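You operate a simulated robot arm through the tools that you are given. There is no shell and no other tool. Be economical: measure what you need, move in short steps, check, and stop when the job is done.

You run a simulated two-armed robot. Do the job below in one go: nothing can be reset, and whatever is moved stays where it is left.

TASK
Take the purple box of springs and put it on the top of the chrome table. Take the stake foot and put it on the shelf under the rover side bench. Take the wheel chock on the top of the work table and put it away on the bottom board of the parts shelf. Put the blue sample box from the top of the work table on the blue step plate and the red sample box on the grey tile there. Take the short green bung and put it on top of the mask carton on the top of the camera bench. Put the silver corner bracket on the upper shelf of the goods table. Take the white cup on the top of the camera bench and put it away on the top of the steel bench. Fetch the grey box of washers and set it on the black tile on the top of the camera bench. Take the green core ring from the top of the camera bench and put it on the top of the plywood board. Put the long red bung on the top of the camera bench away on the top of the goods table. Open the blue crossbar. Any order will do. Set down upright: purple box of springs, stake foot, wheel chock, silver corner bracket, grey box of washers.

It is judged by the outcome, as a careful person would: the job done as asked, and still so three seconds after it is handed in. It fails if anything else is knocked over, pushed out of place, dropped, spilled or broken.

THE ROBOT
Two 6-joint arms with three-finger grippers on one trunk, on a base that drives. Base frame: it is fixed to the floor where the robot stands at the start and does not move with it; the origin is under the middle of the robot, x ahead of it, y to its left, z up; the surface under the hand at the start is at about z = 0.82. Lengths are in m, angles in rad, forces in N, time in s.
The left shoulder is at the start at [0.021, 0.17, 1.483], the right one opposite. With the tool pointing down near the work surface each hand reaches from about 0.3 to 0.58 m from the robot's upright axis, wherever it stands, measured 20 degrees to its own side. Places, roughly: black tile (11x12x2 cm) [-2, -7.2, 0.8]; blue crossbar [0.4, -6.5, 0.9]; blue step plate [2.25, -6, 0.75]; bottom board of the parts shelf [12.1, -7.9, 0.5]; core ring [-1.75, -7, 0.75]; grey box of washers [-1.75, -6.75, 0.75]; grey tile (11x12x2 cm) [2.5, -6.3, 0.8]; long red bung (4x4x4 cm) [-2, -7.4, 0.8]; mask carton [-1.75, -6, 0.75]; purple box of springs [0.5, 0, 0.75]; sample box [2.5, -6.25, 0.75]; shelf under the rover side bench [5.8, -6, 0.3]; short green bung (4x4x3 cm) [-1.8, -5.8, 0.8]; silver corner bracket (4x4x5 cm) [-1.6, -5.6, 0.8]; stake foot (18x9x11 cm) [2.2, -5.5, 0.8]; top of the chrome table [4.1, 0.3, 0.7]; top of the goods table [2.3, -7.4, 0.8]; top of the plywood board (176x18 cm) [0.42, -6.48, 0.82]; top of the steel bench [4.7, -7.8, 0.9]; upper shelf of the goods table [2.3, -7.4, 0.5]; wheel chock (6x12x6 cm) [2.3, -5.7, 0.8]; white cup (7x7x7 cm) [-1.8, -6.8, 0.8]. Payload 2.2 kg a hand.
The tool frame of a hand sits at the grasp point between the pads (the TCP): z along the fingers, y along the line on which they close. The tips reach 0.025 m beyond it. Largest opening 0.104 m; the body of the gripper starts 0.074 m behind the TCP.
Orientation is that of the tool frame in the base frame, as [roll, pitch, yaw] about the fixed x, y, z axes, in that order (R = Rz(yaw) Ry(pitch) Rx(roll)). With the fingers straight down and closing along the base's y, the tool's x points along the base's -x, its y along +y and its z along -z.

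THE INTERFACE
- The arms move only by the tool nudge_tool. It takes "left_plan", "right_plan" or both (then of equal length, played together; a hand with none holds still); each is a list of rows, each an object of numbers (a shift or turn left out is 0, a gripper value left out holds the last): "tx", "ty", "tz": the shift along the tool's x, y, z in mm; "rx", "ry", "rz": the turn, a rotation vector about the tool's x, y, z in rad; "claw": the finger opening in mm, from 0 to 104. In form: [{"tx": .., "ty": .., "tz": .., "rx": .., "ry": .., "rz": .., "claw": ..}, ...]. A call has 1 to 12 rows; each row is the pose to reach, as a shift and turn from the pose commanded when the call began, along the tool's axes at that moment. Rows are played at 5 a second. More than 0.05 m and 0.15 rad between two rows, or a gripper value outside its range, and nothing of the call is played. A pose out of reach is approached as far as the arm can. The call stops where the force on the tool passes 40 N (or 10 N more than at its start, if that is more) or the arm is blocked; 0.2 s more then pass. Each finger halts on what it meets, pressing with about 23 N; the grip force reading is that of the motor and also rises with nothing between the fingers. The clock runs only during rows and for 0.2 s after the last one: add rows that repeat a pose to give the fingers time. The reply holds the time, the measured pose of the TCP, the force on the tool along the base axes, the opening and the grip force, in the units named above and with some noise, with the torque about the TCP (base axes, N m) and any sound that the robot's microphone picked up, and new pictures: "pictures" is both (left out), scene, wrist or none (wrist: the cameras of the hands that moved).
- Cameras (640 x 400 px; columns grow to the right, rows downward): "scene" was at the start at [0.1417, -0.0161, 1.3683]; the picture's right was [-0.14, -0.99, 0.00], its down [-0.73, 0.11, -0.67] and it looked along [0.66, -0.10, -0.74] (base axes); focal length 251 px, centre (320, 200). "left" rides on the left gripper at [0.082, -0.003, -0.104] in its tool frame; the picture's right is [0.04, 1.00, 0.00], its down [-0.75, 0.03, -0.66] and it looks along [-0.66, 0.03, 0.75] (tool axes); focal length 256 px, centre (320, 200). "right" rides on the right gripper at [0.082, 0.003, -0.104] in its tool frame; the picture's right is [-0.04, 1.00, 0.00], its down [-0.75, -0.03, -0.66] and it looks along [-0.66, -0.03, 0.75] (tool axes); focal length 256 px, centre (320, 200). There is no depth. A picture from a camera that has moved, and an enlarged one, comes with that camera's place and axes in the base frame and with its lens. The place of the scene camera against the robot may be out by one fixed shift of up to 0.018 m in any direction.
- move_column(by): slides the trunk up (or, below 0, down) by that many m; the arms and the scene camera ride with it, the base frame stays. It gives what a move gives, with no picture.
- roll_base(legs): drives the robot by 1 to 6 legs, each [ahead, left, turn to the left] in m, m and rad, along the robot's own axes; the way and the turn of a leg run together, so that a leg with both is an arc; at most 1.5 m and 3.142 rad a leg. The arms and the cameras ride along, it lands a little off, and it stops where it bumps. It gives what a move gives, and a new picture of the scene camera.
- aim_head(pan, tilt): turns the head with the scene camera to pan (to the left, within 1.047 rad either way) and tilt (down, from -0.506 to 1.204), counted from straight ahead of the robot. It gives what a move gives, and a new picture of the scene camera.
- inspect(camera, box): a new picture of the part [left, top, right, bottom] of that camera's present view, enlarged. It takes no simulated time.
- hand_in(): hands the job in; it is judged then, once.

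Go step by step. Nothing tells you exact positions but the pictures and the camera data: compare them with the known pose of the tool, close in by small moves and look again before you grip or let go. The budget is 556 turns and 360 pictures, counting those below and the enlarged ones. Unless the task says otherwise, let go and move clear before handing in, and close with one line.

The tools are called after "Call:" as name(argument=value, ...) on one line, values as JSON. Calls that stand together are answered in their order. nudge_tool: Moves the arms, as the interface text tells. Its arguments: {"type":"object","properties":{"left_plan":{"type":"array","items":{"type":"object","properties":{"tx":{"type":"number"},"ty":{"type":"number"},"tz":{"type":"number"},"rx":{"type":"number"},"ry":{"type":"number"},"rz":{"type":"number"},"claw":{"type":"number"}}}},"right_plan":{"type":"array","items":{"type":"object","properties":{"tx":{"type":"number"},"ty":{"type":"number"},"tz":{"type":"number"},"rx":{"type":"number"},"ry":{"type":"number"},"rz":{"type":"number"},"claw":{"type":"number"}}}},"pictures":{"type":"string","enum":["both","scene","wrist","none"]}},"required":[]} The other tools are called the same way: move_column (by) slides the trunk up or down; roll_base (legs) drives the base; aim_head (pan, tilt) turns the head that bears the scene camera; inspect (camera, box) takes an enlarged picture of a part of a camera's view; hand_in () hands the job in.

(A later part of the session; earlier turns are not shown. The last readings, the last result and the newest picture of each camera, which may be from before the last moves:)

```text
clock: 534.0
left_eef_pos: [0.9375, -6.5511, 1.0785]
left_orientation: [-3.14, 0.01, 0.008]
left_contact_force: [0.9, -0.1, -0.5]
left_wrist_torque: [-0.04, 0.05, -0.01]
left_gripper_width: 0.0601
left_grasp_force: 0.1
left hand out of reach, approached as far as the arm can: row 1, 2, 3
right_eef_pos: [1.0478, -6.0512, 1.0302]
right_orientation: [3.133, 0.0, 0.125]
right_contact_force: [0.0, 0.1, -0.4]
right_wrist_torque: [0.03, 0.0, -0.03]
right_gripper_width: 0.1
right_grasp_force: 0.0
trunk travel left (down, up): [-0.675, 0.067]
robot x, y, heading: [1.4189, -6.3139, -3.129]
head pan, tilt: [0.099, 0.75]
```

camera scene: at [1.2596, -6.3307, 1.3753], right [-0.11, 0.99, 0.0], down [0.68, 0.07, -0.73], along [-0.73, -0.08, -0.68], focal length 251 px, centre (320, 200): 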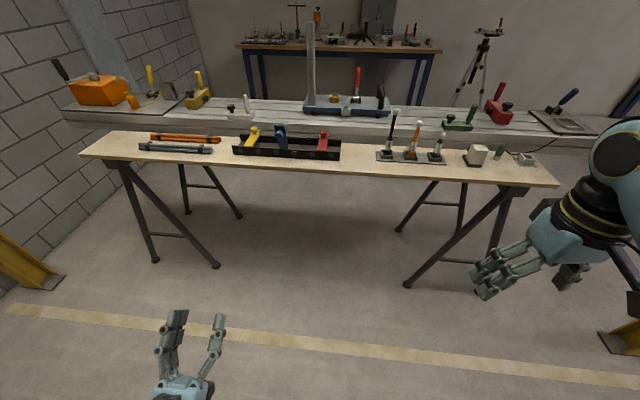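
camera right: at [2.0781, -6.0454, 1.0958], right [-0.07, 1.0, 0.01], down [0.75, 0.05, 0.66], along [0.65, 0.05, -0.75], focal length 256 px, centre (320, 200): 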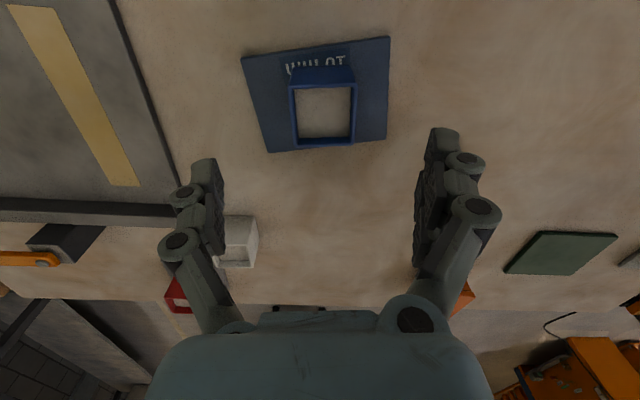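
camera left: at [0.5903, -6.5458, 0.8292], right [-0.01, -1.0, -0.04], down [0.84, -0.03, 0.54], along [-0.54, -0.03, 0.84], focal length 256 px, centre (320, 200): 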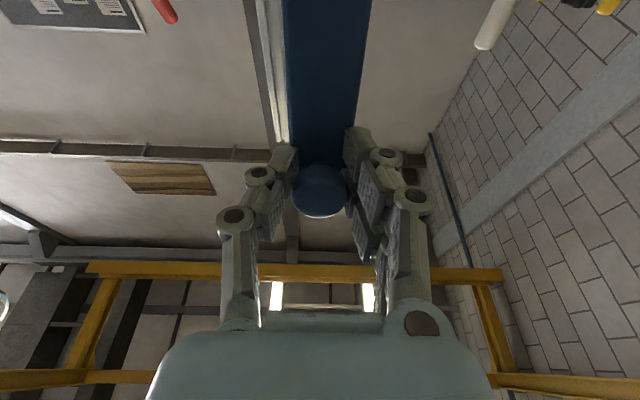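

Both hands are down again. Drive round the north end of the rail to the camera bench.

Call:
roll_base(legs=[[0, -1.2, 0], [0, -0.95, -0.01], [1.2, 0, 0], [0.9, 0, 0]])

Call:
aim_head(pan=0.7, tilt=0.4)

```text
clock: 554.7
left_eef_pos: [-1.1696, -4.3968, 1.076]
left_orientation: [3.14, 0.009, -0.001]
left_contact_force: [0.3, -0.2, -0.2]
left_wrist_torque: [0.05, 0.03, 0.0]
left_gripper_width: 0.0601
left_grasp_force: 0.0
right_eef_pos: [-1.0538, -3.8979, 1.0305]
right_orientation: [3.134, -0.001, 0.117]
right_contact_force: [0.0, -0.4, -0.7]
right_wrist_torque: [0.0, -0.01, 0.02]
right_gripper_width: 0.1002
right_grasp_force: 0.1
trunk travel left (down, up): [-0.675, 0.067]
robot x, y, heading: [-0.6876, -4.167, -3.139]
head pan, tilt: [0.099, 0.75]
camera scene: at [-0.8454, -4.1799, 1.3751], right [-0.1, 0.99, 0.0], down [0.68, 0.07, -0.73], along [-0.73, -0.07, -0.68], focal length 251 px, centre (320, 200)
```

scene: 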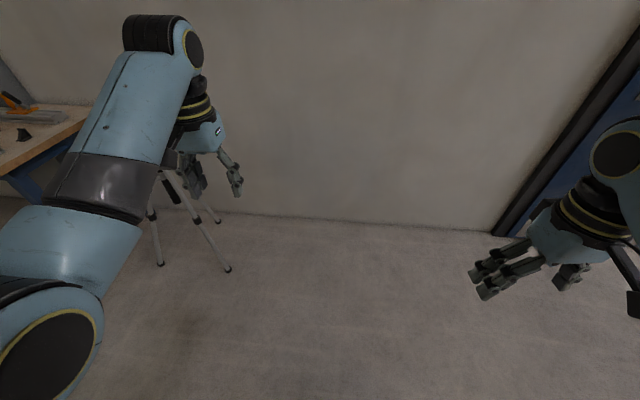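

```text
clock: 555.7
left_eef_pos: [-1.1683, -4.3983, 1.0776]
left_orientation: [3.14, 0.01, -0.001]
left_contact_force: [0.4, -0.5, -0.1]
left_wrist_torque: [0.01, 0.01, 0.0]
left_gripper_width: 0.0601
left_grasp_force: 0.2
right_eef_pos: [-1.0549, -3.8977, 1.0296]
right_orientation: [3.134, 0.0, 0.118]
right_contact_force: [0.3, -0.4, -0.7]
right_wrist_torque: [-0.01, 0.03, 0.0]
right_gripper_width: 0.1001
right_grasp_force: 0.0
trunk travel left (down, up): [-0.675, 0.067]
robot x, y, heading: [-0.6858, -4.1668, -3.139]
head pan, tilt: [0.7, 0.4]
camera scene: at [-0.8335, -4.2312, 1.4062], right [-0.64, 0.76, 0.0], down [0.3, 0.25, -0.92], along [-0.7, -0.59, -0.39], focal length 251 px, centre (320, 200)
```

scene: 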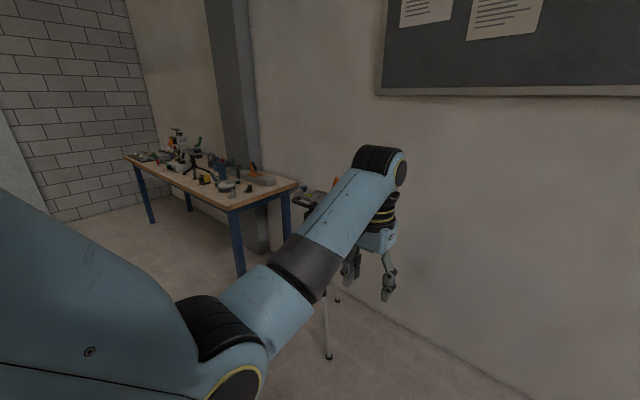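

Bench edge x≈−1.5 from y≈−5.42 southward; tripod stands north of it. Slide along in front of the bench and look.

Call:
roll_base(legs=[[0, 1.5, 0], [0, 0.25, 0]])

Call:
aim_head(pan=0.0, tilt=0.6)

```text
clock: 564.6
left_eef_pos: [-1.1289, -6.1583, 1.0774]
left_orientation: [-3.141, 0.011, 0.029]
left_contact_force: [-0.3, 1.1, -0.6]
left_wrist_torque: [0.03, 0.0, 0.01]
left_gripper_width: 0.0598
left_grasp_force: 0.0
right_eef_pos: [-1.0274, -5.6561, 1.0305]
right_orientation: [3.134, 0.0, 0.144]
right_contact_force: [0.1, -1.1, -0.6]
right_wrist_torque: [0.0, -0.01, -0.01]
right_gripper_width: 0.1
right_grasp_force: 0.1
trunk travel left (down, up): [-0.675, 0.067]
robot x, y, heading: [-0.6497, -5.9167, -3.108]
head pan, tilt: [0.7, 0.4]
camera scene: at [-0.7979, -5.9839, 1.4063], right [-0.67, 0.75, 0.0], down [0.29, 0.26, -0.92], along [-0.69, -0.61, -0.39], focal length 251 px, centre (320, 200)
```

scene: 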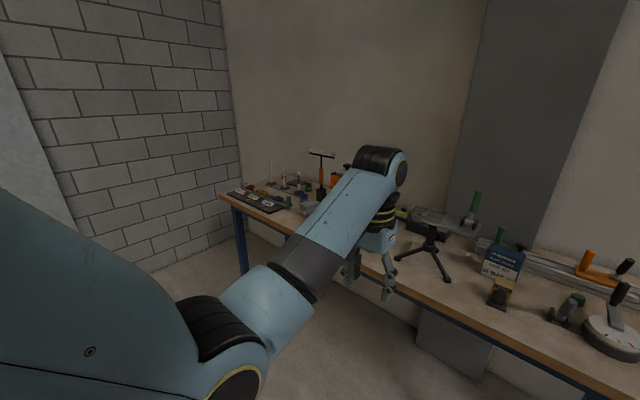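

```text
clock: 565.6
left_eef_pos: [-1.129, -6.1589, 1.0771]
left_orientation: [-3.141, 0.01, 0.028]
left_contact_force: [-0.1, 0.0, -0.9]
left_wrist_torque: [0.01, 0.01, -0.02]
left_gripper_width: 0.0599
left_grasp_force: 0.0
right_eef_pos: [-1.0286, -5.6568, 1.0295]
right_orientation: [3.134, -0.001, 0.145]
right_contact_force: [0.4, -0.3, 0.3]
right_wrist_torque: [0.01, 0.02, 0.0]
right_gripper_width: 0.1001
right_grasp_force: 0.0
trunk travel left (down, up): [-0.675, 0.067]
robot x, y, heading: [-0.6535, -5.9173, -3.11]
head pan, tilt: [0.0, 0.6]
camera scene: at [-0.8172, -5.9243, 1.3881], right [-0.03, 1.0, 0.0], down [0.56, 0.02, -0.83], along [-0.82, -0.02, -0.56], focal length 251 px, centre (320, 200)
```

scene: 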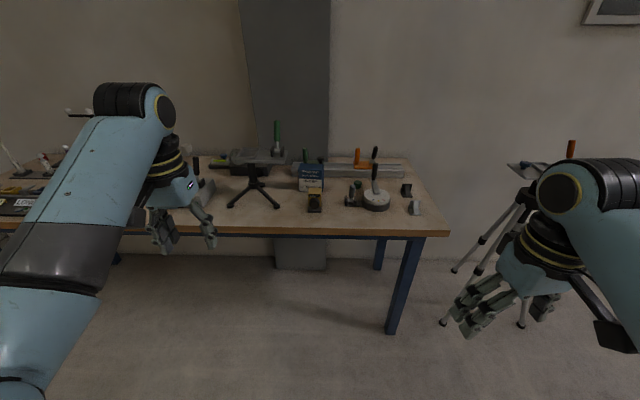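

Call:
inspect(camera="scene", box=[200, 115, 450, 245])

```text
2.56 times, centred on (325, 180) of scene
camera zoom: at [-0.8172, -5.9243, 1.3881], right [-0.03, 1.0, 0.0], down [0.56, 0.02, -0.83], along [-0.82, -0.02, -0.56], focal length 642 px, centre (307, 251)
```

zoom: 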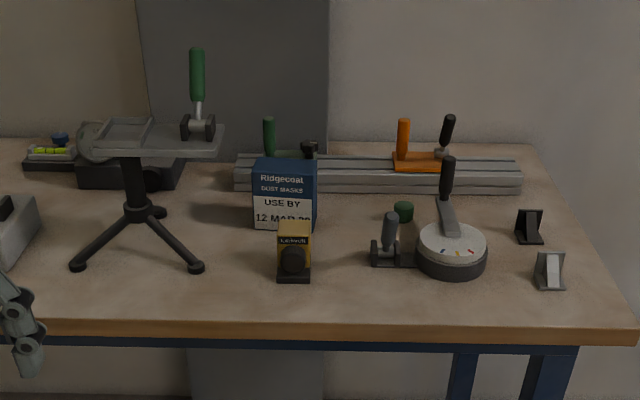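

I see the carton (≈(−1.78, −5.985), top z≈0.907), the short green bung (≈(−1.79, −5.777)) and the silver bracket (≈(−1.60, −5.574)). Move closer so the left hand can work here.

Call:
roll_base(legs=[[0, -0.3, -0.03], [0.5, 0, 0]])

Call:
aim_head(pan=0.1, tilt=0.8)

```text
clock: 570.3
left_eef_pos: [-1.6565, -5.8414, 1.0776]
left_orientation: [3.14, 0.008, -0.01]
left_contact_force: [0.0, -0.1, 0.9]
left_wrist_torque: [-0.02, -0.03, -0.02]
left_gripper_width: 0.0604
left_grasp_force: 0.0
right_eef_pos: [-1.5373, -5.3442, 1.0291]
right_orientation: [3.134, 0.0, 0.109]
right_contact_force: [-0.5, -0.1, 0.5]
right_wrist_torque: [0.01, 0.02, 0.0]
right_gripper_width: 0.0999
right_grasp_force: 0.0
trunk travel left (down, up): [-0.675, 0.067]
robot x, y, heading: [-1.1693, -5.6144, 3.135]
head pan, tilt: [0.0, 0.6]
camera scene: at [-1.3363, -5.6192, 1.388], right [0.01, 1.0, 0.0], down [0.57, 0.0, -0.82], along [-0.82, 0.01, -0.57], focal length 251 px, centre (320, 200)
```

scene: 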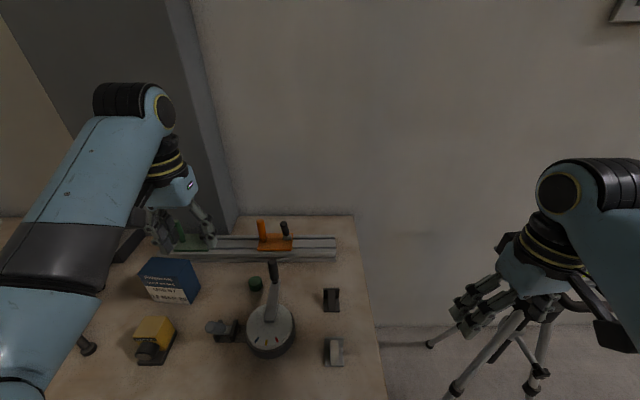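

```text
clock: 571.0
left_eef_pos: [-1.6566, -5.843, 1.0775]
left_orientation: [-3.141, 0.011, -0.007]
left_contact_force: [0.6, -0.4, 0.2]
left_wrist_torque: [-0.01, 0.02, 0.0]
left_gripper_width: 0.0603
left_grasp_force: 0.1
right_eef_pos: [-1.5374, -5.3445, 1.0306]
right_orientation: [3.133, 0.0, 0.109]
right_contact_force: [0.1, -0.3, 0.3]
right_wrist_torque: [0.0, 0.0, -0.01]
right_gripper_width: 0.1002
right_grasp_force: 0.2
trunk travel left (down, up): [-0.675, 0.067]
robot x, y, heading: [-1.1739, -5.6152, 3.134]
head pan, tilt: [0.099, 0.799]
camera scene: at [-1.3276, -5.6273, 1.3713], right [-0.09, 1.0, 0.0], down [0.71, 0.07, -0.7], along [-0.69, -0.06, -0.72], focal length 251 px, centre (320, 200)
```

scene: 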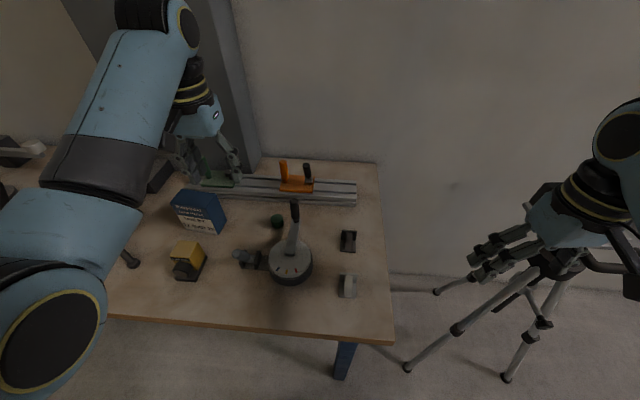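

Call:
inspect(camera="scene", box=[140, 150, 400, 310])

```text
2.46 times, centred on (270, 230) of scene
camera zoom: at [-1.3276, -5.6273, 1.3713], right [-0.09, 1.0, 0.0], down [0.71, 0.07, -0.7], along [-0.69, -0.06, -0.72], focal length 617 px, centre (443, 126)
```

zoom: 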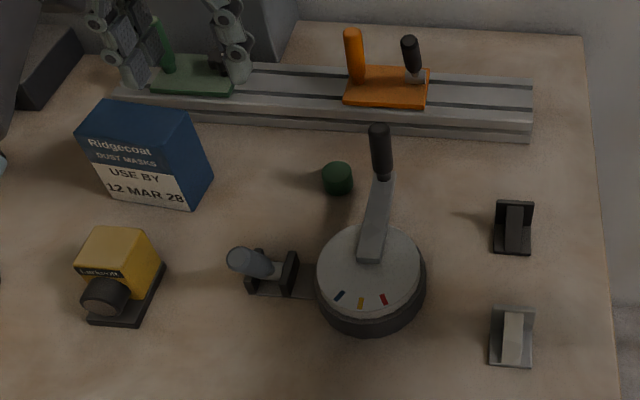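

Lever top is at (−1.734, −5.724, 0.94), about 7 cm from the bung at (−1.767, −5.784) — workable with the tool straight. Move 0.09 m closer with the right hand pulled back.

Call:
nudge_tool(right_plan=[{"tx": 30, "tz": -20}, {"tx": 60, "tz": -40}, {"tx": 60, "tz": -40}], pictures="none")

Call:
roll_base(legs=[[0.09, -0.03, 0]])

Call:
nudge_tool(left_plan=[{"tx": 0, "ty": -12, "tz": 20, "claw": 75}, {"tx": -15, "ty": -20, "tz": 45, "claw": 75}, {"tx": -15, "ty": -20, "tz": 60}, {"tx": -15, "ty": -20, "tz": 60}], pictures="both")

```text
clock: 571.8
left_eef_pos: [-1.6574, -5.844, 1.0773]
left_orientation: [-3.141, 0.009, -0.008]
left_contact_force: [-0.3, 0.0, -0.2]
left_wrist_torque: [0.02, -0.04, 0.03]
left_gripper_width: 0.0601
left_grasp_force: 0.1
right_eef_pos: [-1.4734, -5.327, 1.0469]
right_orientation: [3.133, 0.003, 0.108]
right_contact_force: [-0.2, 0.0, -0.6]
right_wrist_torque: [0.05, 0.01, 0.01]
right_gripper_width: 0.0999
right_grasp_force: 0.1
right hand out of reach, approached as far as the arm can: row 1, 2, 3
trunk travel left (down, up): [-0.675, 0.067]
robot x, y, heading: [-1.1692, -5.6169, 3.135]
head pan, tilt: [0.099, 0.799]
```

```text
clock: 572.9
left_eef_pos: [-1.7456, -5.8103, 1.077]
left_orientation: [-3.141, 0.009, -0.009]
left_contact_force: [-0.1, 0.6, 0.0]
left_wrist_torque: [-0.01, 0.0, 0.0]
left_gripper_width: 0.0597
left_grasp_force: 0.1
right_eef_pos: [-1.5647, -5.2929, 1.0458]
right_orientation: [3.131, 0.0, 0.108]
right_contact_force: [0.5, 0.2, -0.4]
right_wrist_torque: [-0.04, 0.0, -0.02]
right_gripper_width: 0.1
right_grasp_force: 0.0
trunk travel left (down, up): [-0.675, 0.067]
robot x, y, heading: [-1.2591, -5.5846, 3.129]
head pan, tilt: [0.099, 0.799]
camera scene: at [-1.418, -5.5956, 1.3711], right [-0.09, 1.0, 0.0], down [0.71, 0.07, -0.7], along [-0.69, -0.06, -0.72], focal length 251 px, centre (320, 200)
```

scene: 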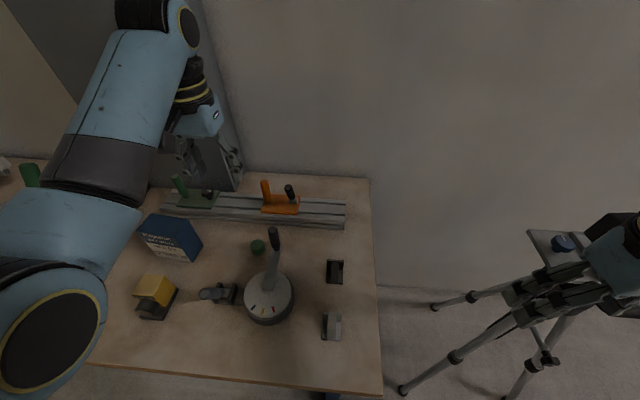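

```text
clock: 573.9
left_eef_pos: [-1.7589, -5.7893, 1.0178]
left_orientation: [-3.139, 0.008, -0.009]
left_contact_force: [-0.1, 0.3, -0.3]
left_wrist_torque: [0.0, -0.04, 0.0]
left_gripper_width: 0.0751
left_grasp_force: 0.1
right_eef_pos: [-1.5633, -5.2934, 1.0467]
right_orientation: [3.133, 0.002, 0.106]
right_contact_force: [-0.7, 0.5, 0.5]
right_wrist_torque: [-0.05, -0.02, 0.01]
right_gripper_width: 0.0998
right_grasp_force: 0.0
trunk travel left (down, up): [-0.675, 0.067]
robot x, y, heading: [-1.2582, -5.5865, 3.134]
head pan, tilt: [0.099, 0.799]
camera scene: at [-1.4173, -5.5957, 1.3711], right [-0.09, 1.0, 0.0], down [0.71, 0.07, -0.7], along [-0.69, -0.06, -0.72], focal length 251 px, centre (320, 200)
camera left: at [-1.677, -5.7865, 1.1211], right [0.03, -1.0, 0.0], down [-0.75, -0.02, 0.66], along [-0.66, -0.02, -0.75], focal length 256 px, centre (320, 200)
```

scene: 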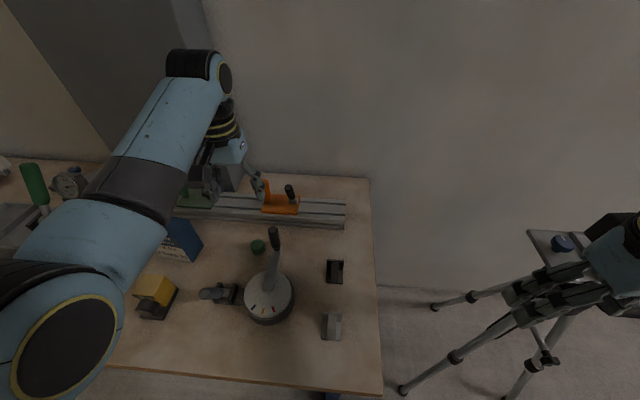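
left: 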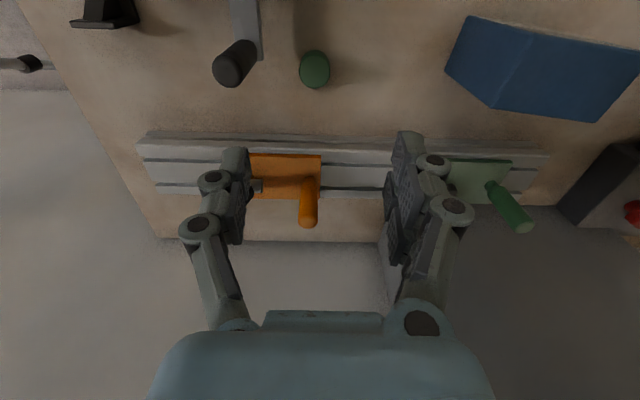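

Bung by wrist camera at (−1.752, −5.783). I descend slightly off-centre, away from the lever, with a small yaw.

Call:
nudge_tool(left_plan=[{"tx": -1, "ty": -1, "tz": 30, "rz": -0.08, "claw": 66}, {"tx": -1, "ty": -1, "tz": 70, "rz": -0.08}, {"tx": -1, "ty": -1, "tz": 110, "rz": -0.08}, {"tx": -1, "ty": -1, "tz": 145, "rz": -0.08}, {"tx": -1, "ty": -1, "tz": 165, "rz": -0.08}, {"tx": -1, "ty": -1, "tz": 175, "rz": -0.08}, {"tx": -1, "ty": -1, "tz": 182, "rz": -0.08}, {"tx": -1, "ty": -1, "tz": 186, "rz": -0.08}, {"tx": -1, "ty": -1, "tz": 186, "rz": -0.08}], pictures="wrist")

```text
clock: 575.9
left_eef_pos: [-1.7641, -5.7886, 0.8321]
left_orientation: [-3.139, 0.011, 0.072]
left_contact_force: [0.0, -0.1, -0.3]
left_wrist_torque: [-0.04, 0.05, -0.03]
left_gripper_width: 0.0662
left_grasp_force: 0.0
right_eef_pos: [-1.5623, -5.2933, 1.047]
right_orientation: [3.134, 0.004, 0.107]
right_contact_force: [-0.1, -0.4, -0.3]
right_wrist_torque: [-0.04, 0.02, 0.01]
right_gripper_width: 0.1
right_grasp_force: 0.0
trunk travel left (down, up): [-0.675, 0.067]
robot x, y, heading: [-1.2581, -5.5808, 3.137]
head pan, tilt: [0.099, 0.799]
camera left: at [-1.6813, -5.78, 0.9358], right [0.11, -0.99, 0.0], down [-0.74, -0.08, 0.66], along [-0.66, -0.07, -0.75], focal length 256 px, centre (320, 200)
```

left: 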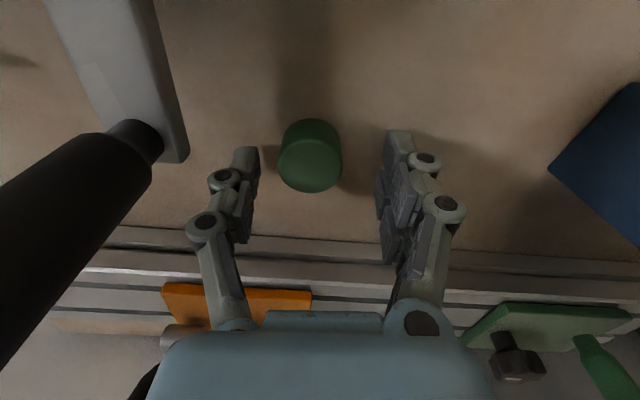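

Bung lies between the fingers. Close on it.

Call:
nudge_tool(left_plan=[{"tz": 4, "tx": 4}, {"tz": 4, "tx": 4, "claw": 20}, {"tz": 4, "tx": 4, "claw": 20}, {"tz": 4, "tx": 4, "claw": 20}, {"tz": 4, "tx": 4, "claw": 20}], pictures="none")

```text
clock: 577.1
left_eef_pos: [-1.7583, -5.7888, 0.829]
left_orientation: [-3.14, 0.011, 0.072]
left_contact_force: [-0.2, -1.0, 1.9]
left_wrist_torque: [0.0, 0.07, 0.01]
left_gripper_width: 0.0325
left_grasp_force: 22.8
right_eef_pos: [-1.5627, -5.2948, 1.0468]
right_orientation: [3.133, 0.003, 0.109]
right_contact_force: [0.5, 0.2, 0.0]
right_wrist_torque: [-0.05, 0.0, -0.01]
right_gripper_width: 0.0999
right_grasp_force: 0.0
trunk travel left (down, up): [-0.675, 0.067]
robot x, y, heading: [-1.2635, -5.5851, 3.133]
head pan, tilt: [0.099, 0.799]
```

Gripped. Lift and shift the base left so the bung comes above the carton.

Call:
nudge_tool(left_plan=[{"tz": -40}, {"tz": -80}, {"tz": -120}, {"tz": -160}, {"tz": -195}, {"tz": -195}], pictures="none")

Call:
roll_base(legs=[[0, 0.2, 0]])

Call:
inspect(camera="left", box=[0, 0, 640, 400])

```text
clock: 578.5
left_eef_pos: [-1.7556, -5.7893, 1.0261]
left_orientation: [-3.14, 0.009, 0.071]
left_contact_force: [-0.7, 0.1, -0.9]
left_wrist_torque: [-0.01, -0.01, -0.01]
left_gripper_width: 0.0324
left_grasp_force: 22.9
right_eef_pos: [-1.5625, -5.2942, 1.0471]
right_orientation: [3.133, 0.004, 0.11]
right_contact_force: [2.2, -0.6, -0.5]
right_wrist_torque: [0.01, 0.0, -0.03]
right_gripper_width: 0.1001
right_grasp_force: 0.1
trunk travel left (down, up): [-0.675, 0.067]
robot x, y, heading: [-1.2579, -5.5835, 3.137]
head pan, tilt: [0.099, 0.799]
```

```text
clock: 580.1
left_eef_pos: [-1.7567, -5.9911, 1.0254]
left_orientation: [-3.14, 0.009, 0.07]
left_contact_force: [0.7, 0.0, 0.5]
left_wrist_torque: [0.03, 0.03, -0.03]
left_gripper_width: 0.0324
left_grasp_force: 23.2
right_eef_pos: [-1.5621, -5.4968, 1.0469]
right_orientation: [3.133, 0.001, 0.109]
right_contact_force: [-0.9, -0.5, -0.4]
right_wrist_torque: [0.01, 0.0, -0.01]
right_gripper_width: 0.1
right_grasp_force: 0.1
trunk travel left (down, up): [-0.675, 0.067]
robot x, y, heading: [-1.2612, -5.7864, 3.132]
head pan, tilt: [0.099, 0.799]
camera scene: at [-1.4185, -5.7989, 1.3712], right [-0.09, 1.0, 0.0], down [0.71, 0.07, -0.7], along [-0.69, -0.06, -0.72], focal length 251 px, centre (320, 200)
```

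scene: 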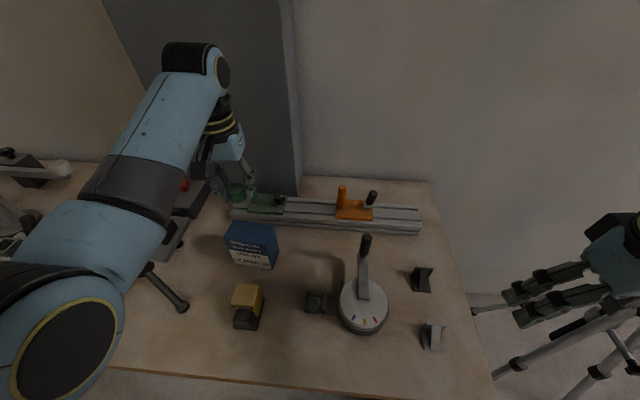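

```text
1.00 times, centred on (320, 200) of left (not enlarged: the box is as wide or as high as the picture)
camera zoom: at [-1.6756, -5.9825, 1.1293], right [0.11, -0.99, 0.0], down [-0.74, -0.08, 0.66], along [-0.66, -0.07, -0.75], focal length 256 px, centre (320, 200)
```

zoom: 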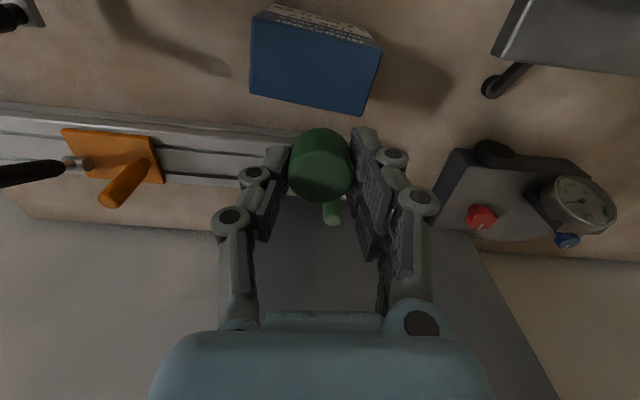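

Carton top centre ≈ (−1.738, −5.984), about 10×5 cm, z≈0.907. Align and lower the bung gently onto it.

Call:
nudge_tool(left_plan=[{"tx": 16, "ty": -6}, {"tx": 16, "ty": -6, "tz": 30}, {"tx": 16, "ty": -6, "tz": 60}, {"tx": 16, "ty": -6, "tz": 72}, {"tx": 16, "ty": -6, "tz": 77}, {"tx": 16, "ty": -6, "tz": 77}], pictures="both")

```text
clock: 581.5
left_eef_pos: [-1.7413, -5.9843, 0.9496]
left_orientation: [-3.139, 0.011, 0.069]
left_contact_force: [-0.2, 0.2, -0.3]
left_wrist_torque: [-0.01, -0.02, 0.02]
left_gripper_width: 0.0325
left_grasp_force: 22.7
right_eef_pos: [-1.5629, -5.4956, 1.0469]
right_orientation: [3.133, 0.004, 0.107]
right_contact_force: [-0.9, 0.4, 0.0]
right_wrist_torque: [-0.01, 0.02, 0.03]
right_gripper_width: 0.1
right_grasp_force: 0.2
trunk travel left (down, up): [-0.675, 0.067]
robot x, y, heading: [-1.2587, -5.7863, 3.133]
head pan, tilt: [0.099, 0.799]
camera scene: at [-1.4184, -5.7979, 1.3712], right [-0.09, 1.0, 0.0], down [0.71, 0.07, -0.7], along [-0.69, -0.06, -0.72], focal length 251 px, centre (320, 200)
camera left: at [-1.6601, -5.9752, 1.0533], right [0.11, -0.99, 0.0], down [-0.74, -0.08, 0.66], along [-0.66, -0.07, -0.75], focal length 256 px, centre (320, 200)
```

scene: 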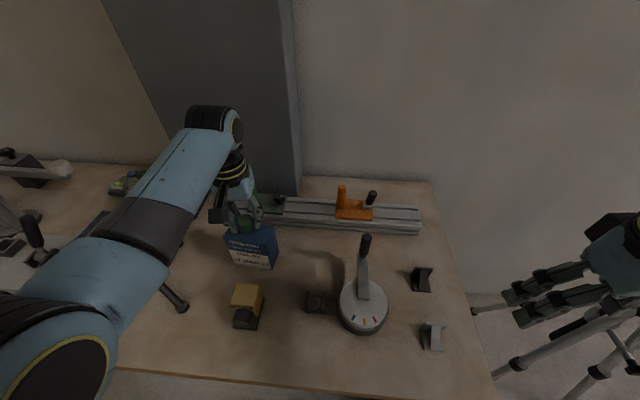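
left: 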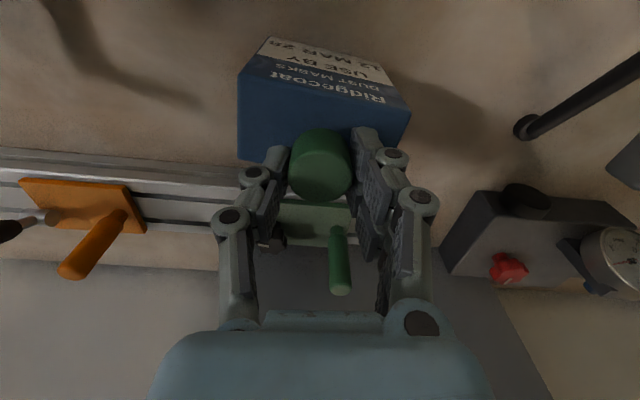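

Well centred. Lower in small steps, checking force.

Call:
nudge_tool(left_plan=[{"tz": 4}, {"tz": 8}, {"tz": 11}, {"tz": 11}], pictures="none")

```text
clock: 582.5
left_eef_pos: [-1.7425, -5.9834, 0.9382]
left_orientation: [-3.141, 0.012, 0.073]
left_contact_force: [1.0, -1.5, 10.8]
left_wrist_torque: [-0.05, -0.1, 0.03]
left_gripper_width: 0.0324
left_grasp_force: 22.9
right_eef_pos: [-1.5639, -5.4951, 1.047]
right_orientation: [3.131, 0.004, 0.108]
right_contact_force: [0.5, 0.7, -0.4]
right_wrist_torque: [0.03, -0.02, 0.01]
right_gripper_width: 0.1
right_grasp_force: 0.1
trunk travel left (down, up): [-0.675, 0.067]
robot x, y, heading: [-1.2626, -5.7872, 3.134]
head pan, tilt: [0.099, 0.799]
```

Contact at about 11 N. Release and rise.

Call:
nudge_tool(left_plan=[{"claw": 45}, {"claw": 64}, {"claw": 64}, {"tz": -30, "claw": 64}, {"tz": -70}, {"tz": -110}, {"tz": -140}, {"tz": -140}], pictures="both")

```text
clock: 584.3
left_eef_pos: [-1.7425, -5.9836, 1.0767]
left_orientation: [-3.139, 0.009, 0.071]
left_contact_force: [-0.6, 0.6, -1.0]
left_wrist_torque: [0.0, -0.01, -0.01]
left_gripper_width: 0.0642
left_grasp_force: 0.0
right_eef_pos: [-1.5636, -5.4955, 1.0475]
right_orientation: [3.134, 0.003, 0.109]
right_contact_force: [0.1, -0.1, 0.4]
right_wrist_torque: [-0.02, 0.02, 0.0]
right_gripper_width: 0.0998
right_grasp_force: 0.1
trunk travel left (down, up): [-0.675, 0.067]
robot x, y, heading: [-1.2606, -5.7864, 3.132]
head pan, tilt: [0.099, 0.799]
camera scene: at [-1.4185, -5.7981, 1.3712], right [-0.09, 1.0, 0.0], down [0.71, 0.07, -0.7], along [-0.69, -0.06, -0.72], focal length 251 px, centre (320, 200)
camera left: at [-1.6615, -5.9753, 1.1812], right [0.11, -0.99, 0.0], down [-0.74, -0.08, 0.66], along [-0.66, -0.07, -0.75], focal length 256 px, centre (320, 200)
```

scene: 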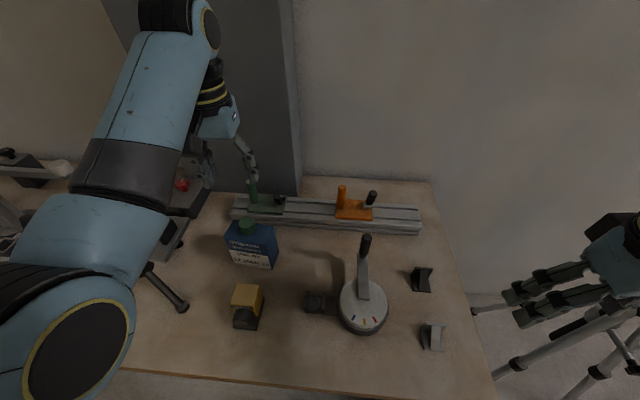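
left: 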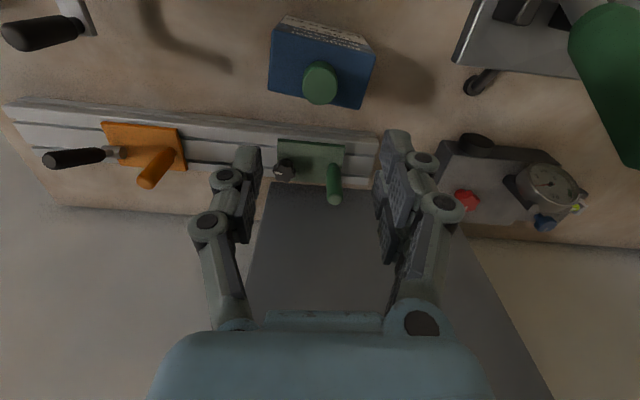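

Bung sits on the carton. Next, the silver bracket with the right hand: tilt it ~0.65 for later shelf placement.

Call:
nudge_tool(right_plan=[{"ry": -0.13, "tx": 0}, {"ry": -0.26}, {"ry": -0.39}, {"ry": -0.52}, {"ry": -0.65}, {"ry": -0.65}], pictures="none")

Call:
nudge_tool(right_plan=[{"rx": 0.066, "rz": 0.087}, {"rx": 0.066, "rz": 0.087, "ty": 30}, {"rx": 0.066, "rz": 0.087, "ty": 60}, {"rx": 0.066, "rz": 0.087, "ty": 80}, {"rx": 0.066, "rz": 0.087, "ty": 80}], pictures="both")

```text
clock: 585.7
left_eef_pos: [-1.744, -5.9836, 1.0773]
left_orientation: [-3.14, 0.009, 0.07]
left_contact_force: [-0.5, -0.5, 0.4]
left_wrist_torque: [0.0, -0.01, -0.01]
left_gripper_width: 0.0641
left_grasp_force: 0.1
right_eef_pos: [-1.5644, -5.4949, 1.0465]
right_orientation: [3.129, 0.655, 0.1]
right_contact_force: [-0.2, -0.8, -0.1]
right_wrist_torque: [0.0, 0.0, 0.01]
right_gripper_width: 0.1
right_grasp_force: 0.0
trunk travel left (down, up): [-0.675, 0.067]
robot x, y, heading: [-1.2627, -5.7853, 3.134]
head pan, tilt: [0.099, 0.799]
```

```text
clock: 586.9
left_eef_pos: [-1.7438, -5.9829, 1.0768]
left_orientation: [-3.14, 0.013, 0.069]
left_contact_force: [1.1, 0.3, 1.2]
left_wrist_torque: [0.0, 0.0, -0.01]
left_gripper_width: 0.0637
left_grasp_force: 0.1
right_eef_pos: [-1.5533, -5.5624, 1.0484]
right_orientation: [-3.093, 0.653, 0.062]
right_contact_force: [-0.4, -0.5, 0.3]
right_wrist_torque: [0.02, 0.01, 0.02]
right_gripper_width: 0.1
right_grasp_force: 0.0
trunk travel left (down, up): [-0.675, 0.067]
robot x, y, heading: [-1.2615, -5.7847, 3.136]
head pan, tilt: [0.099, 0.799]
camera scene: at [-1.4183, -5.7976, 1.3712], right [-0.09, 1.0, 0.0], down [0.71, 0.07, -0.7], along [-0.69, -0.06, -0.72], focal length 251 px, centre (320, 200)
camera right: at [-1.4254, -5.5624, 1.0815], right [0.0, -1.0, -0.01], down [-0.2, -0.01, 0.98], along [-0.98, 0.0, -0.2], focal length 256 px, centre (320, 200)
```

scene: 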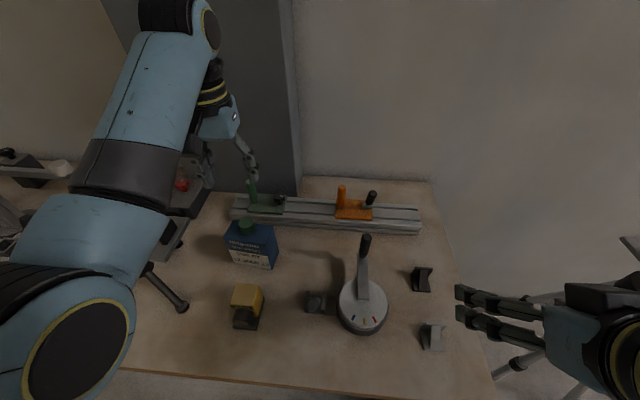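
right: 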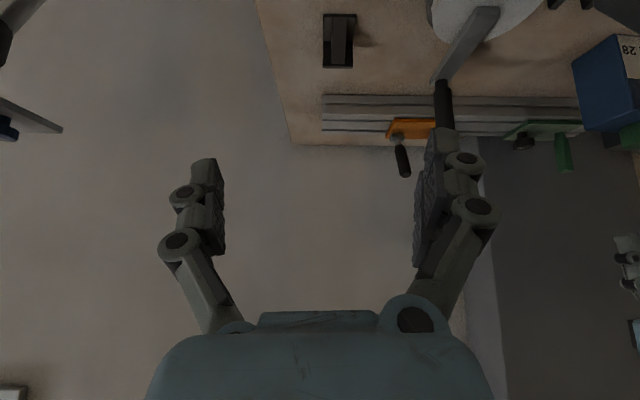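

Silver bracket ≈ (−1.59, −5.583). Move to pre-grasp.

Call:
nudge_tool(right_plan=[{"tx": 26, "ty": 7, "tz": 20, "rx": -0.05, "claw": 80}, {"tx": 52, "ty": 14, "tz": 40, "rx": -0.05}, {"tx": 78, "ty": 20, "tz": 60, "rx": -0.05}, {"tx": 103, "ty": 20, "tz": 79, "rx": -0.05}, {"tx": 103, "ty": 20, "tz": 79, "rx": -0.05}], pictures="both")

```text
clock: 588.1
left_eef_pos: [-1.743, -5.984, 1.0756]
left_orientation: [3.142, 0.008, 0.071]
left_contact_force: [0.4, -0.8, 0.3]
left_wrist_torque: [-0.01, -0.01, 0.03]
left_gripper_width: 0.0635
left_grasp_force: 0.1
right_eef_pos: [-1.5185, -5.5959, 0.9224]
right_orientation: [3.076, 0.651, -0.013]
right_contact_force: [0.0, -0.1, 0.0]
right_wrist_torque: [-0.01, -0.03, 0.02]
right_gripper_width: 0.0797
right_grasp_force: 0.0
trunk travel left (down, up): [-0.675, 0.067]
robot x, y, heading: [-1.2625, -5.787, 3.132]
head pan, tilt: [0.099, 0.799]
camera scene: at [-1.4186, -5.798, 1.3712], right [-0.09, 1.0, 0.0], down [0.71, 0.07, -0.7], along [-0.69, -0.06, -0.72], focal length 251 px, centre (320, 200)
camera right: at [-1.3923, -5.5941, 0.956], right [0.0, -1.0, 0.07], down [-0.2, 0.07, 0.98], along [-0.98, -0.01, -0.2], focal length 256 px, centre (320, 200)
```

scene: 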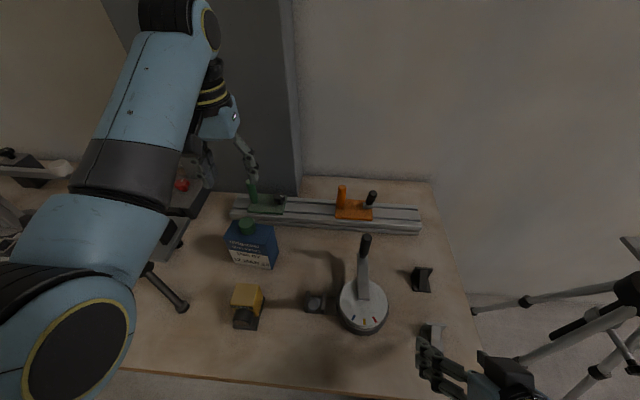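
right: 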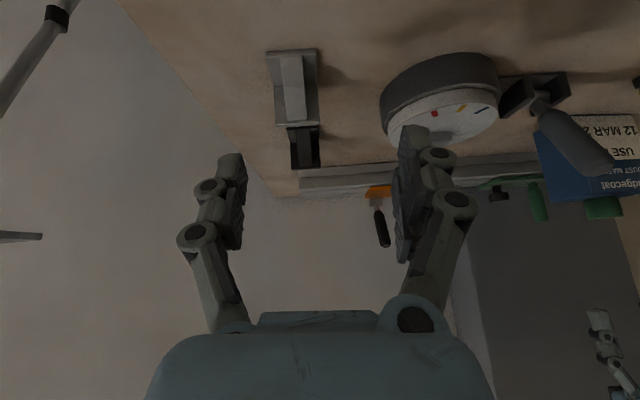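

Bracket at y≈−5.581. Correct sideways and roll, advance, and close.

Call:
nudge_tool(right_plan=[{"tx": 2, "ty": -15, "tz": 20, "rx": 0.062}, {"tx": 3, "ty": -15, "tz": 55, "rx": 0.062}, {"tx": 4, "ty": -15, "tz": 85, "rx": 0.062}, {"tx": 4, "ty": -15, "tz": 103, "rx": 0.062}, {"tx": 4, "ty": -15, "tz": 111, "rx": 0.062}, {"tx": 4, "ty": -15, "tz": 111, "rx": 0.062}], pictures="both")

```text
clock: 589.5
left_eef_pos: [-1.7434, -5.9845, 1.0771]
left_orientation: [-3.139, 0.011, 0.069]
left_contact_force: [0.1, -0.2, -0.5]
left_wrist_torque: [-0.04, 0.02, 0.03]
left_gripper_width: 0.0639
left_grasp_force: 0.0
right_eef_pos: [-1.5841, -5.5867, 0.8319]
right_orientation: [3.141, 0.651, -0.008]
right_contact_force: [-0.6, 0.1, -0.6]
right_wrist_torque: [-0.03, 0.01, -0.02]
right_gripper_width: 0.0801
right_grasp_force: 0.0
trunk travel left (down, up): [-0.675, 0.067]
robot x, y, heading: [-1.2618, -5.7888, 3.137]
head pan, tilt: [0.099, 0.799]
camera scene: at [-1.4183, -5.798, 1.3712], right [-0.09, 1.0, 0.0], down [0.71, 0.07, -0.7], along [-0.69, -0.06, -0.72], focal length 251 px, centre (320, 200)
camera right: at [-1.4573, -5.5902, 0.8666], right [-0.04, -1.0, 0.02], down [-0.2, 0.03, 0.98], along [-0.98, 0.04, -0.2], focal length 256 px, centre (320, 200)
```

scene: 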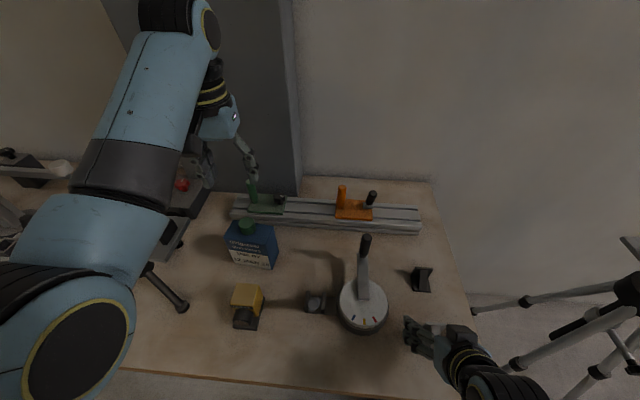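
right: 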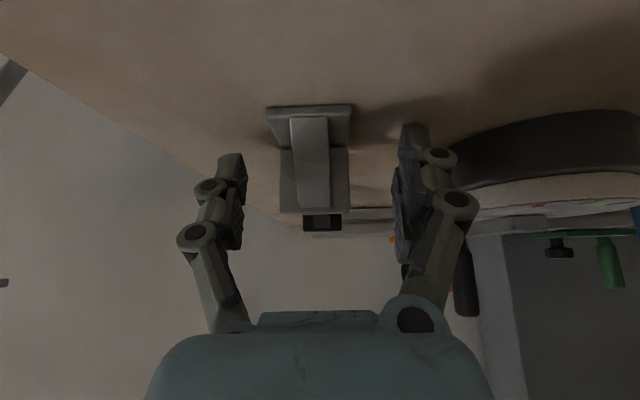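

Bracket is centred between the fingers. Close and lift.

Call:
nudge_tool(right_plan=[{"claw": 20}, {"claw": 20}, {"claw": 20}, {"claw": 20}, {"claw": 20}], pictures="none")

Call:
nudge_tool(right_plan=[{"tx": -24, "tz": -32}, {"tx": -48, "tz": -64}, {"tx": -72, "tz": -95}, {"tx": -97, "tz": -127}, {"tx": -110, "tz": -143}, {"tx": -110, "tz": -143}], pictures="wrist")

```text
clock: 590.7
left_eef_pos: [-1.7435, -5.9841, 1.0772]
left_orientation: [-3.138, 0.009, 0.07]
left_contact_force: [-0.5, 1.0, 0.4]
left_wrist_torque: [0.01, 0.01, -0.01]
left_gripper_width: 0.0641
left_grasp_force: 0.1
right_eef_pos: [-1.5832, -5.5858, 0.833]
right_orientation: [3.141, 0.654, -0.01]
right_contact_force: [-0.4, -3.4, 8.8]
right_wrist_torque: [-0.17, 0.03, 0.02]
right_gripper_width: 0.0394
right_grasp_force: 23.6
trunk travel left (down, up): [-0.675, 0.067]
robot x, y, heading: [-1.2603, -5.7856, 3.131]
head pan, tilt: [0.099, 0.799]
```

```text
clock: 592.3
left_eef_pos: [-1.7435, -5.9854, 1.0778]
left_orientation: [-3.139, 0.008, 0.07]
left_contact_force: [-0.3, 0.0, 0.4]
left_wrist_torque: [0.0, 0.0, 0.02]
left_gripper_width: 0.0638
left_grasp_force: 0.0
right_eef_pos: [-1.5903, -5.5628, 1.0145]
right_orientation: [-3.029, 0.663, 0.11]
right_contact_force: [-0.2, -0.2, -1.0]
right_wrist_torque: [0.0, 0.01, 0.01]
right_gripper_width: 0.0394
right_grasp_force: 22.9
trunk travel left (down, up): [-0.675, 0.067]
robot x, y, heading: [-1.2604, -5.7871, 3.132]
head pan, tilt: [0.099, 0.799]
stopped in row 6 (right hand): the arm was blocked; the commanded pose is now the measured one
camera right: at [-1.4635, -5.5629, 1.0454], right [0.01, -1.0, -0.06], down [-0.18, -0.07, 0.98], along [-0.98, 0.0, -0.18], focal length 256 px, centre (320, 200)
```

right: 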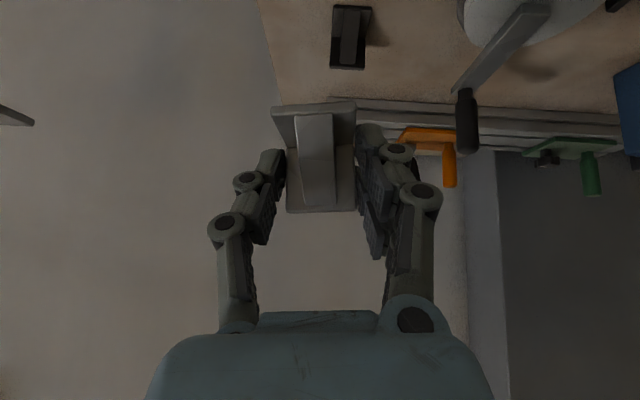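

Bracket held. Now back off and move along the bench to see the southern half.

Call:
roll_base(legs=[[-0.45, 0, 0], [0, 1.1, 0]])

Call:
aim_head(pan=0.0, tilt=0.65)

Call:
inspect(camera="scene", box=[140, 100, 460, 300])

```text
clock: 600.3
left_eef_pos: [-1.3043, -7.0757, 1.0773]
left_orientation: [-3.14, 0.007, 0.054]
left_contact_force: [0.3, -0.6, -0.3]
left_wrist_torque: [-0.02, 0.02, 0.01]
left_gripper_width: 0.0639
left_grasp_force: 0.0
right_eef_pos: [-1.1457, -6.6584, 1.0132]
right_orientation: [-3.029, 0.662, 0.095]
right_contact_force: [-0.1, 0.4, -0.4]
right_wrist_torque: [-0.01, 0.0, 0.02]
right_gripper_width: 0.0395
right_grasp_force: 23.0
trunk travel left (down, up): [-0.675, 0.067]
robot x, y, heading: [-0.8155, -6.885, 3.116]
head pan, tilt: [0.099, 0.799]
camera scene: at [-0.9769, -6.8958, 1.3712], right [-0.08, 1.0, 0.0], down [0.72, 0.05, -0.7], along [-0.69, -0.05, -0.72], focal length 251 px, centre (320, 200)
```

scene: 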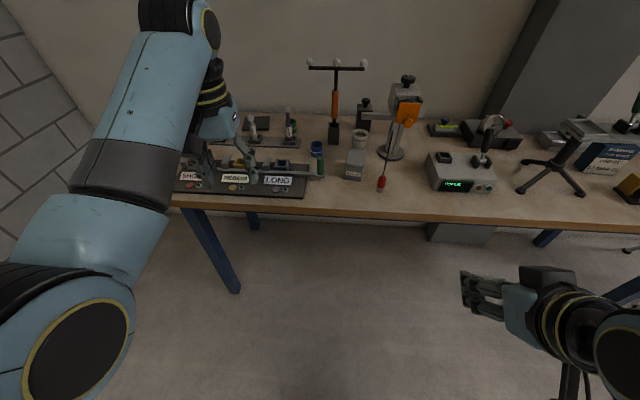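

```text
clock: 601.0
left_eef_pos: [-1.3046, -7.0754, 1.0765]
left_orientation: [-3.14, 0.008, 0.053]
left_contact_force: [-0.6, 0.2, 0.9]
left_wrist_torque: [-0.01, 0.0, -0.02]
left_gripper_width: 0.064
left_grasp_force: 0.0
right_eef_pos: [-1.1461, -6.6564, 1.0139]
right_orientation: [-3.03, 0.664, 0.096]
right_contact_force: [0.8, -0.8, -0.9]
right_wrist_torque: [0.04, 0.04, -0.02]
right_gripper_width: 0.0395
right_grasp_force: 22.5
trunk travel left (down, up): [-0.675, 0.067]
robot x, y, heading: [-0.8202, -6.8845, 3.115]
head pan, tilt: [0.0, 0.649]
camera scene: at [-0.9832, -6.8873, 1.3837], right [0.02, 1.0, 0.0], down [0.61, -0.01, -0.8], along [-0.8, 0.02, -0.61], focal length 251 px, centre (320, 200)
```

scene: 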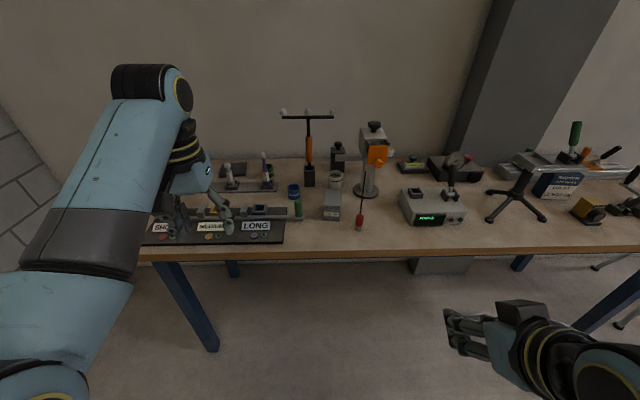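

```text
2.00 times, centred on (300, 200) of scene
camera zoom: at [-0.9832, -6.8873, 1.3837], right [0.02, 1.0, 0.0], down [0.61, -0.01, -0.8], along [-0.8, 0.02, -0.61], focal length 502 px, centre (360, 200)
```

zoom: 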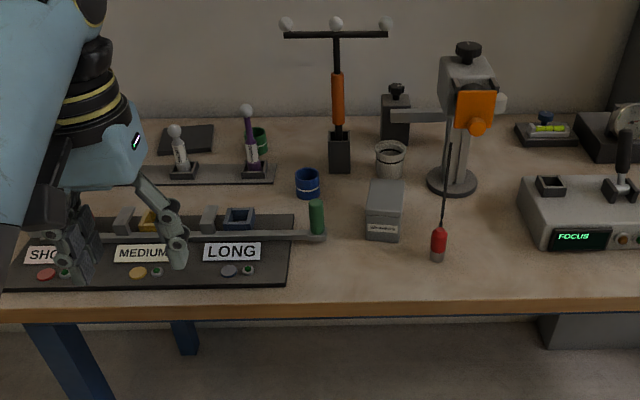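

I can identify: grey washers box (≈(−1.68, −6.826)), cup (≈(−1.84, −6.80)), green ring (≈(−1.945, −7.09)), black tile (≈(−1.965, −7.25)). I move in for the washers box with the left hand.

Call:
roll_base(legs=[[0.3, -0.26, 0.025]])

Call:
nudge_tool(left_plan=[{"tx": -20, "tz": 20, "claw": 100}, {"tx": -40, "tz": 50, "rz": 0.05}, {"tx": -50, "tz": 80, "rz": 0.08}, {"tx": -50, "tz": 80, "rz": 0.08}], pictures="both")

```text
clock: 603.5
left_eef_pos: [-1.6024, -6.8233, 1.0773]
left_orientation: [-3.139, 0.009, 0.077]
left_contact_force: [0.5, -0.4, -0.3]
left_wrist_torque: [0.01, -0.02, 0.03]
left_gripper_width: 0.0642
left_grasp_force: 0.0
right_eef_pos: [-1.453, -6.401, 1.0141]
right_orientation: [-3.028, 0.662, 0.117]
right_contact_force: [0.0, -0.2, -2.0]
right_wrist_torque: [0.0, 0.02, 0.01]
right_gripper_width: 0.0397
right_grasp_force: 23.1
trunk travel left (down, up): [-0.675, 0.067]
robot x, y, heading: [-1.1233, -6.6203, 3.14]
head pan, tilt: [0.0, 0.649]
camera scene: at [-1.2856, -6.6278, 1.3837], right [0.0, 1.0, 0.0], down [0.61, 0.0, -0.8], along [-0.8, 0.0, -0.61], focal length 251 px, centre (320, 200)
```

scene: 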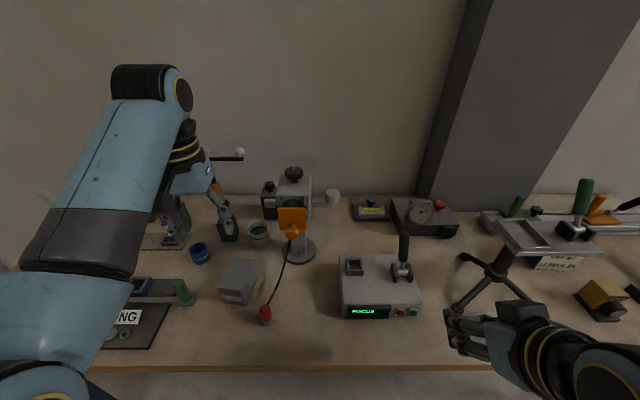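

```text
clock: 604.5
left_eef_pos: [-1.6529, -6.8287, 0.9968]
left_orientation: [3.141, 0.012, -0.003]
left_contact_force: [-0.2, 0.0, -0.6]
left_wrist_torque: [0.0, 0.0, 0.03]
left_gripper_width: 0.1002
left_grasp_force: 0.0
right_eef_pos: [-1.4539, -6.4021, 1.013]
right_orientation: [-3.028, 0.663, 0.116]
right_contact_force: [0.3, 0.3, -2.0]
right_wrist_torque: [-0.03, -0.02, 0.01]
right_gripper_width: 0.0398
right_grasp_force: 23.4
trunk travel left (down, up): [-0.675, 0.067]
robot x, y, heading: [-1.1203, -6.6222, 3.138]
head pan, tilt: [0.0, 0.649]
camera scene: at [-1.285, -6.628, 1.3838], right [0.0, 1.0, 0.0], down [0.6, 0.0, -0.8], along [-0.8, 0.0, -0.6], focal length 251 px, centre (320, 200)
camera left: at [-1.5713, -6.8245, 1.1009], right [0.04, -1.0, 0.0], down [-0.75, -0.03, 0.66], along [-0.66, -0.02, -0.75], focal length 256 px, centre (320, 200)
```

scene: 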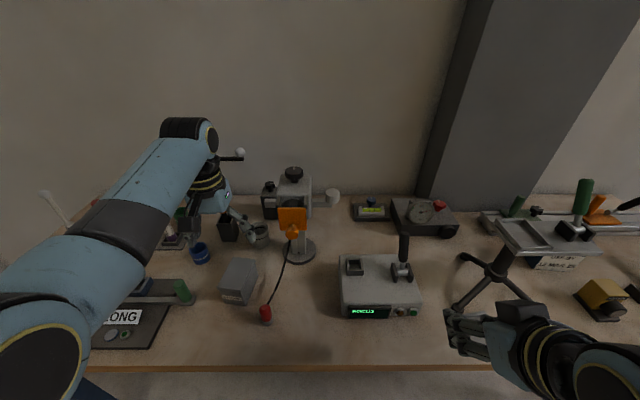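
left: 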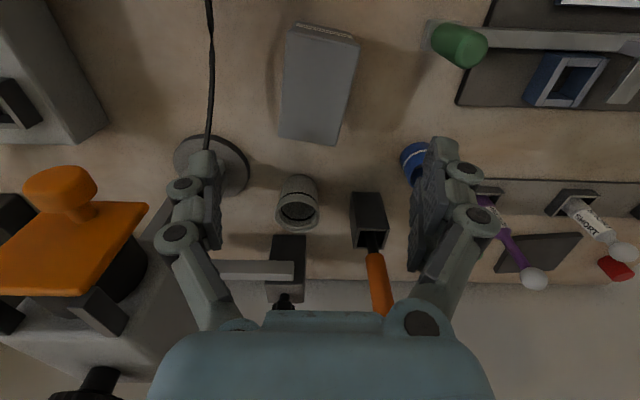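

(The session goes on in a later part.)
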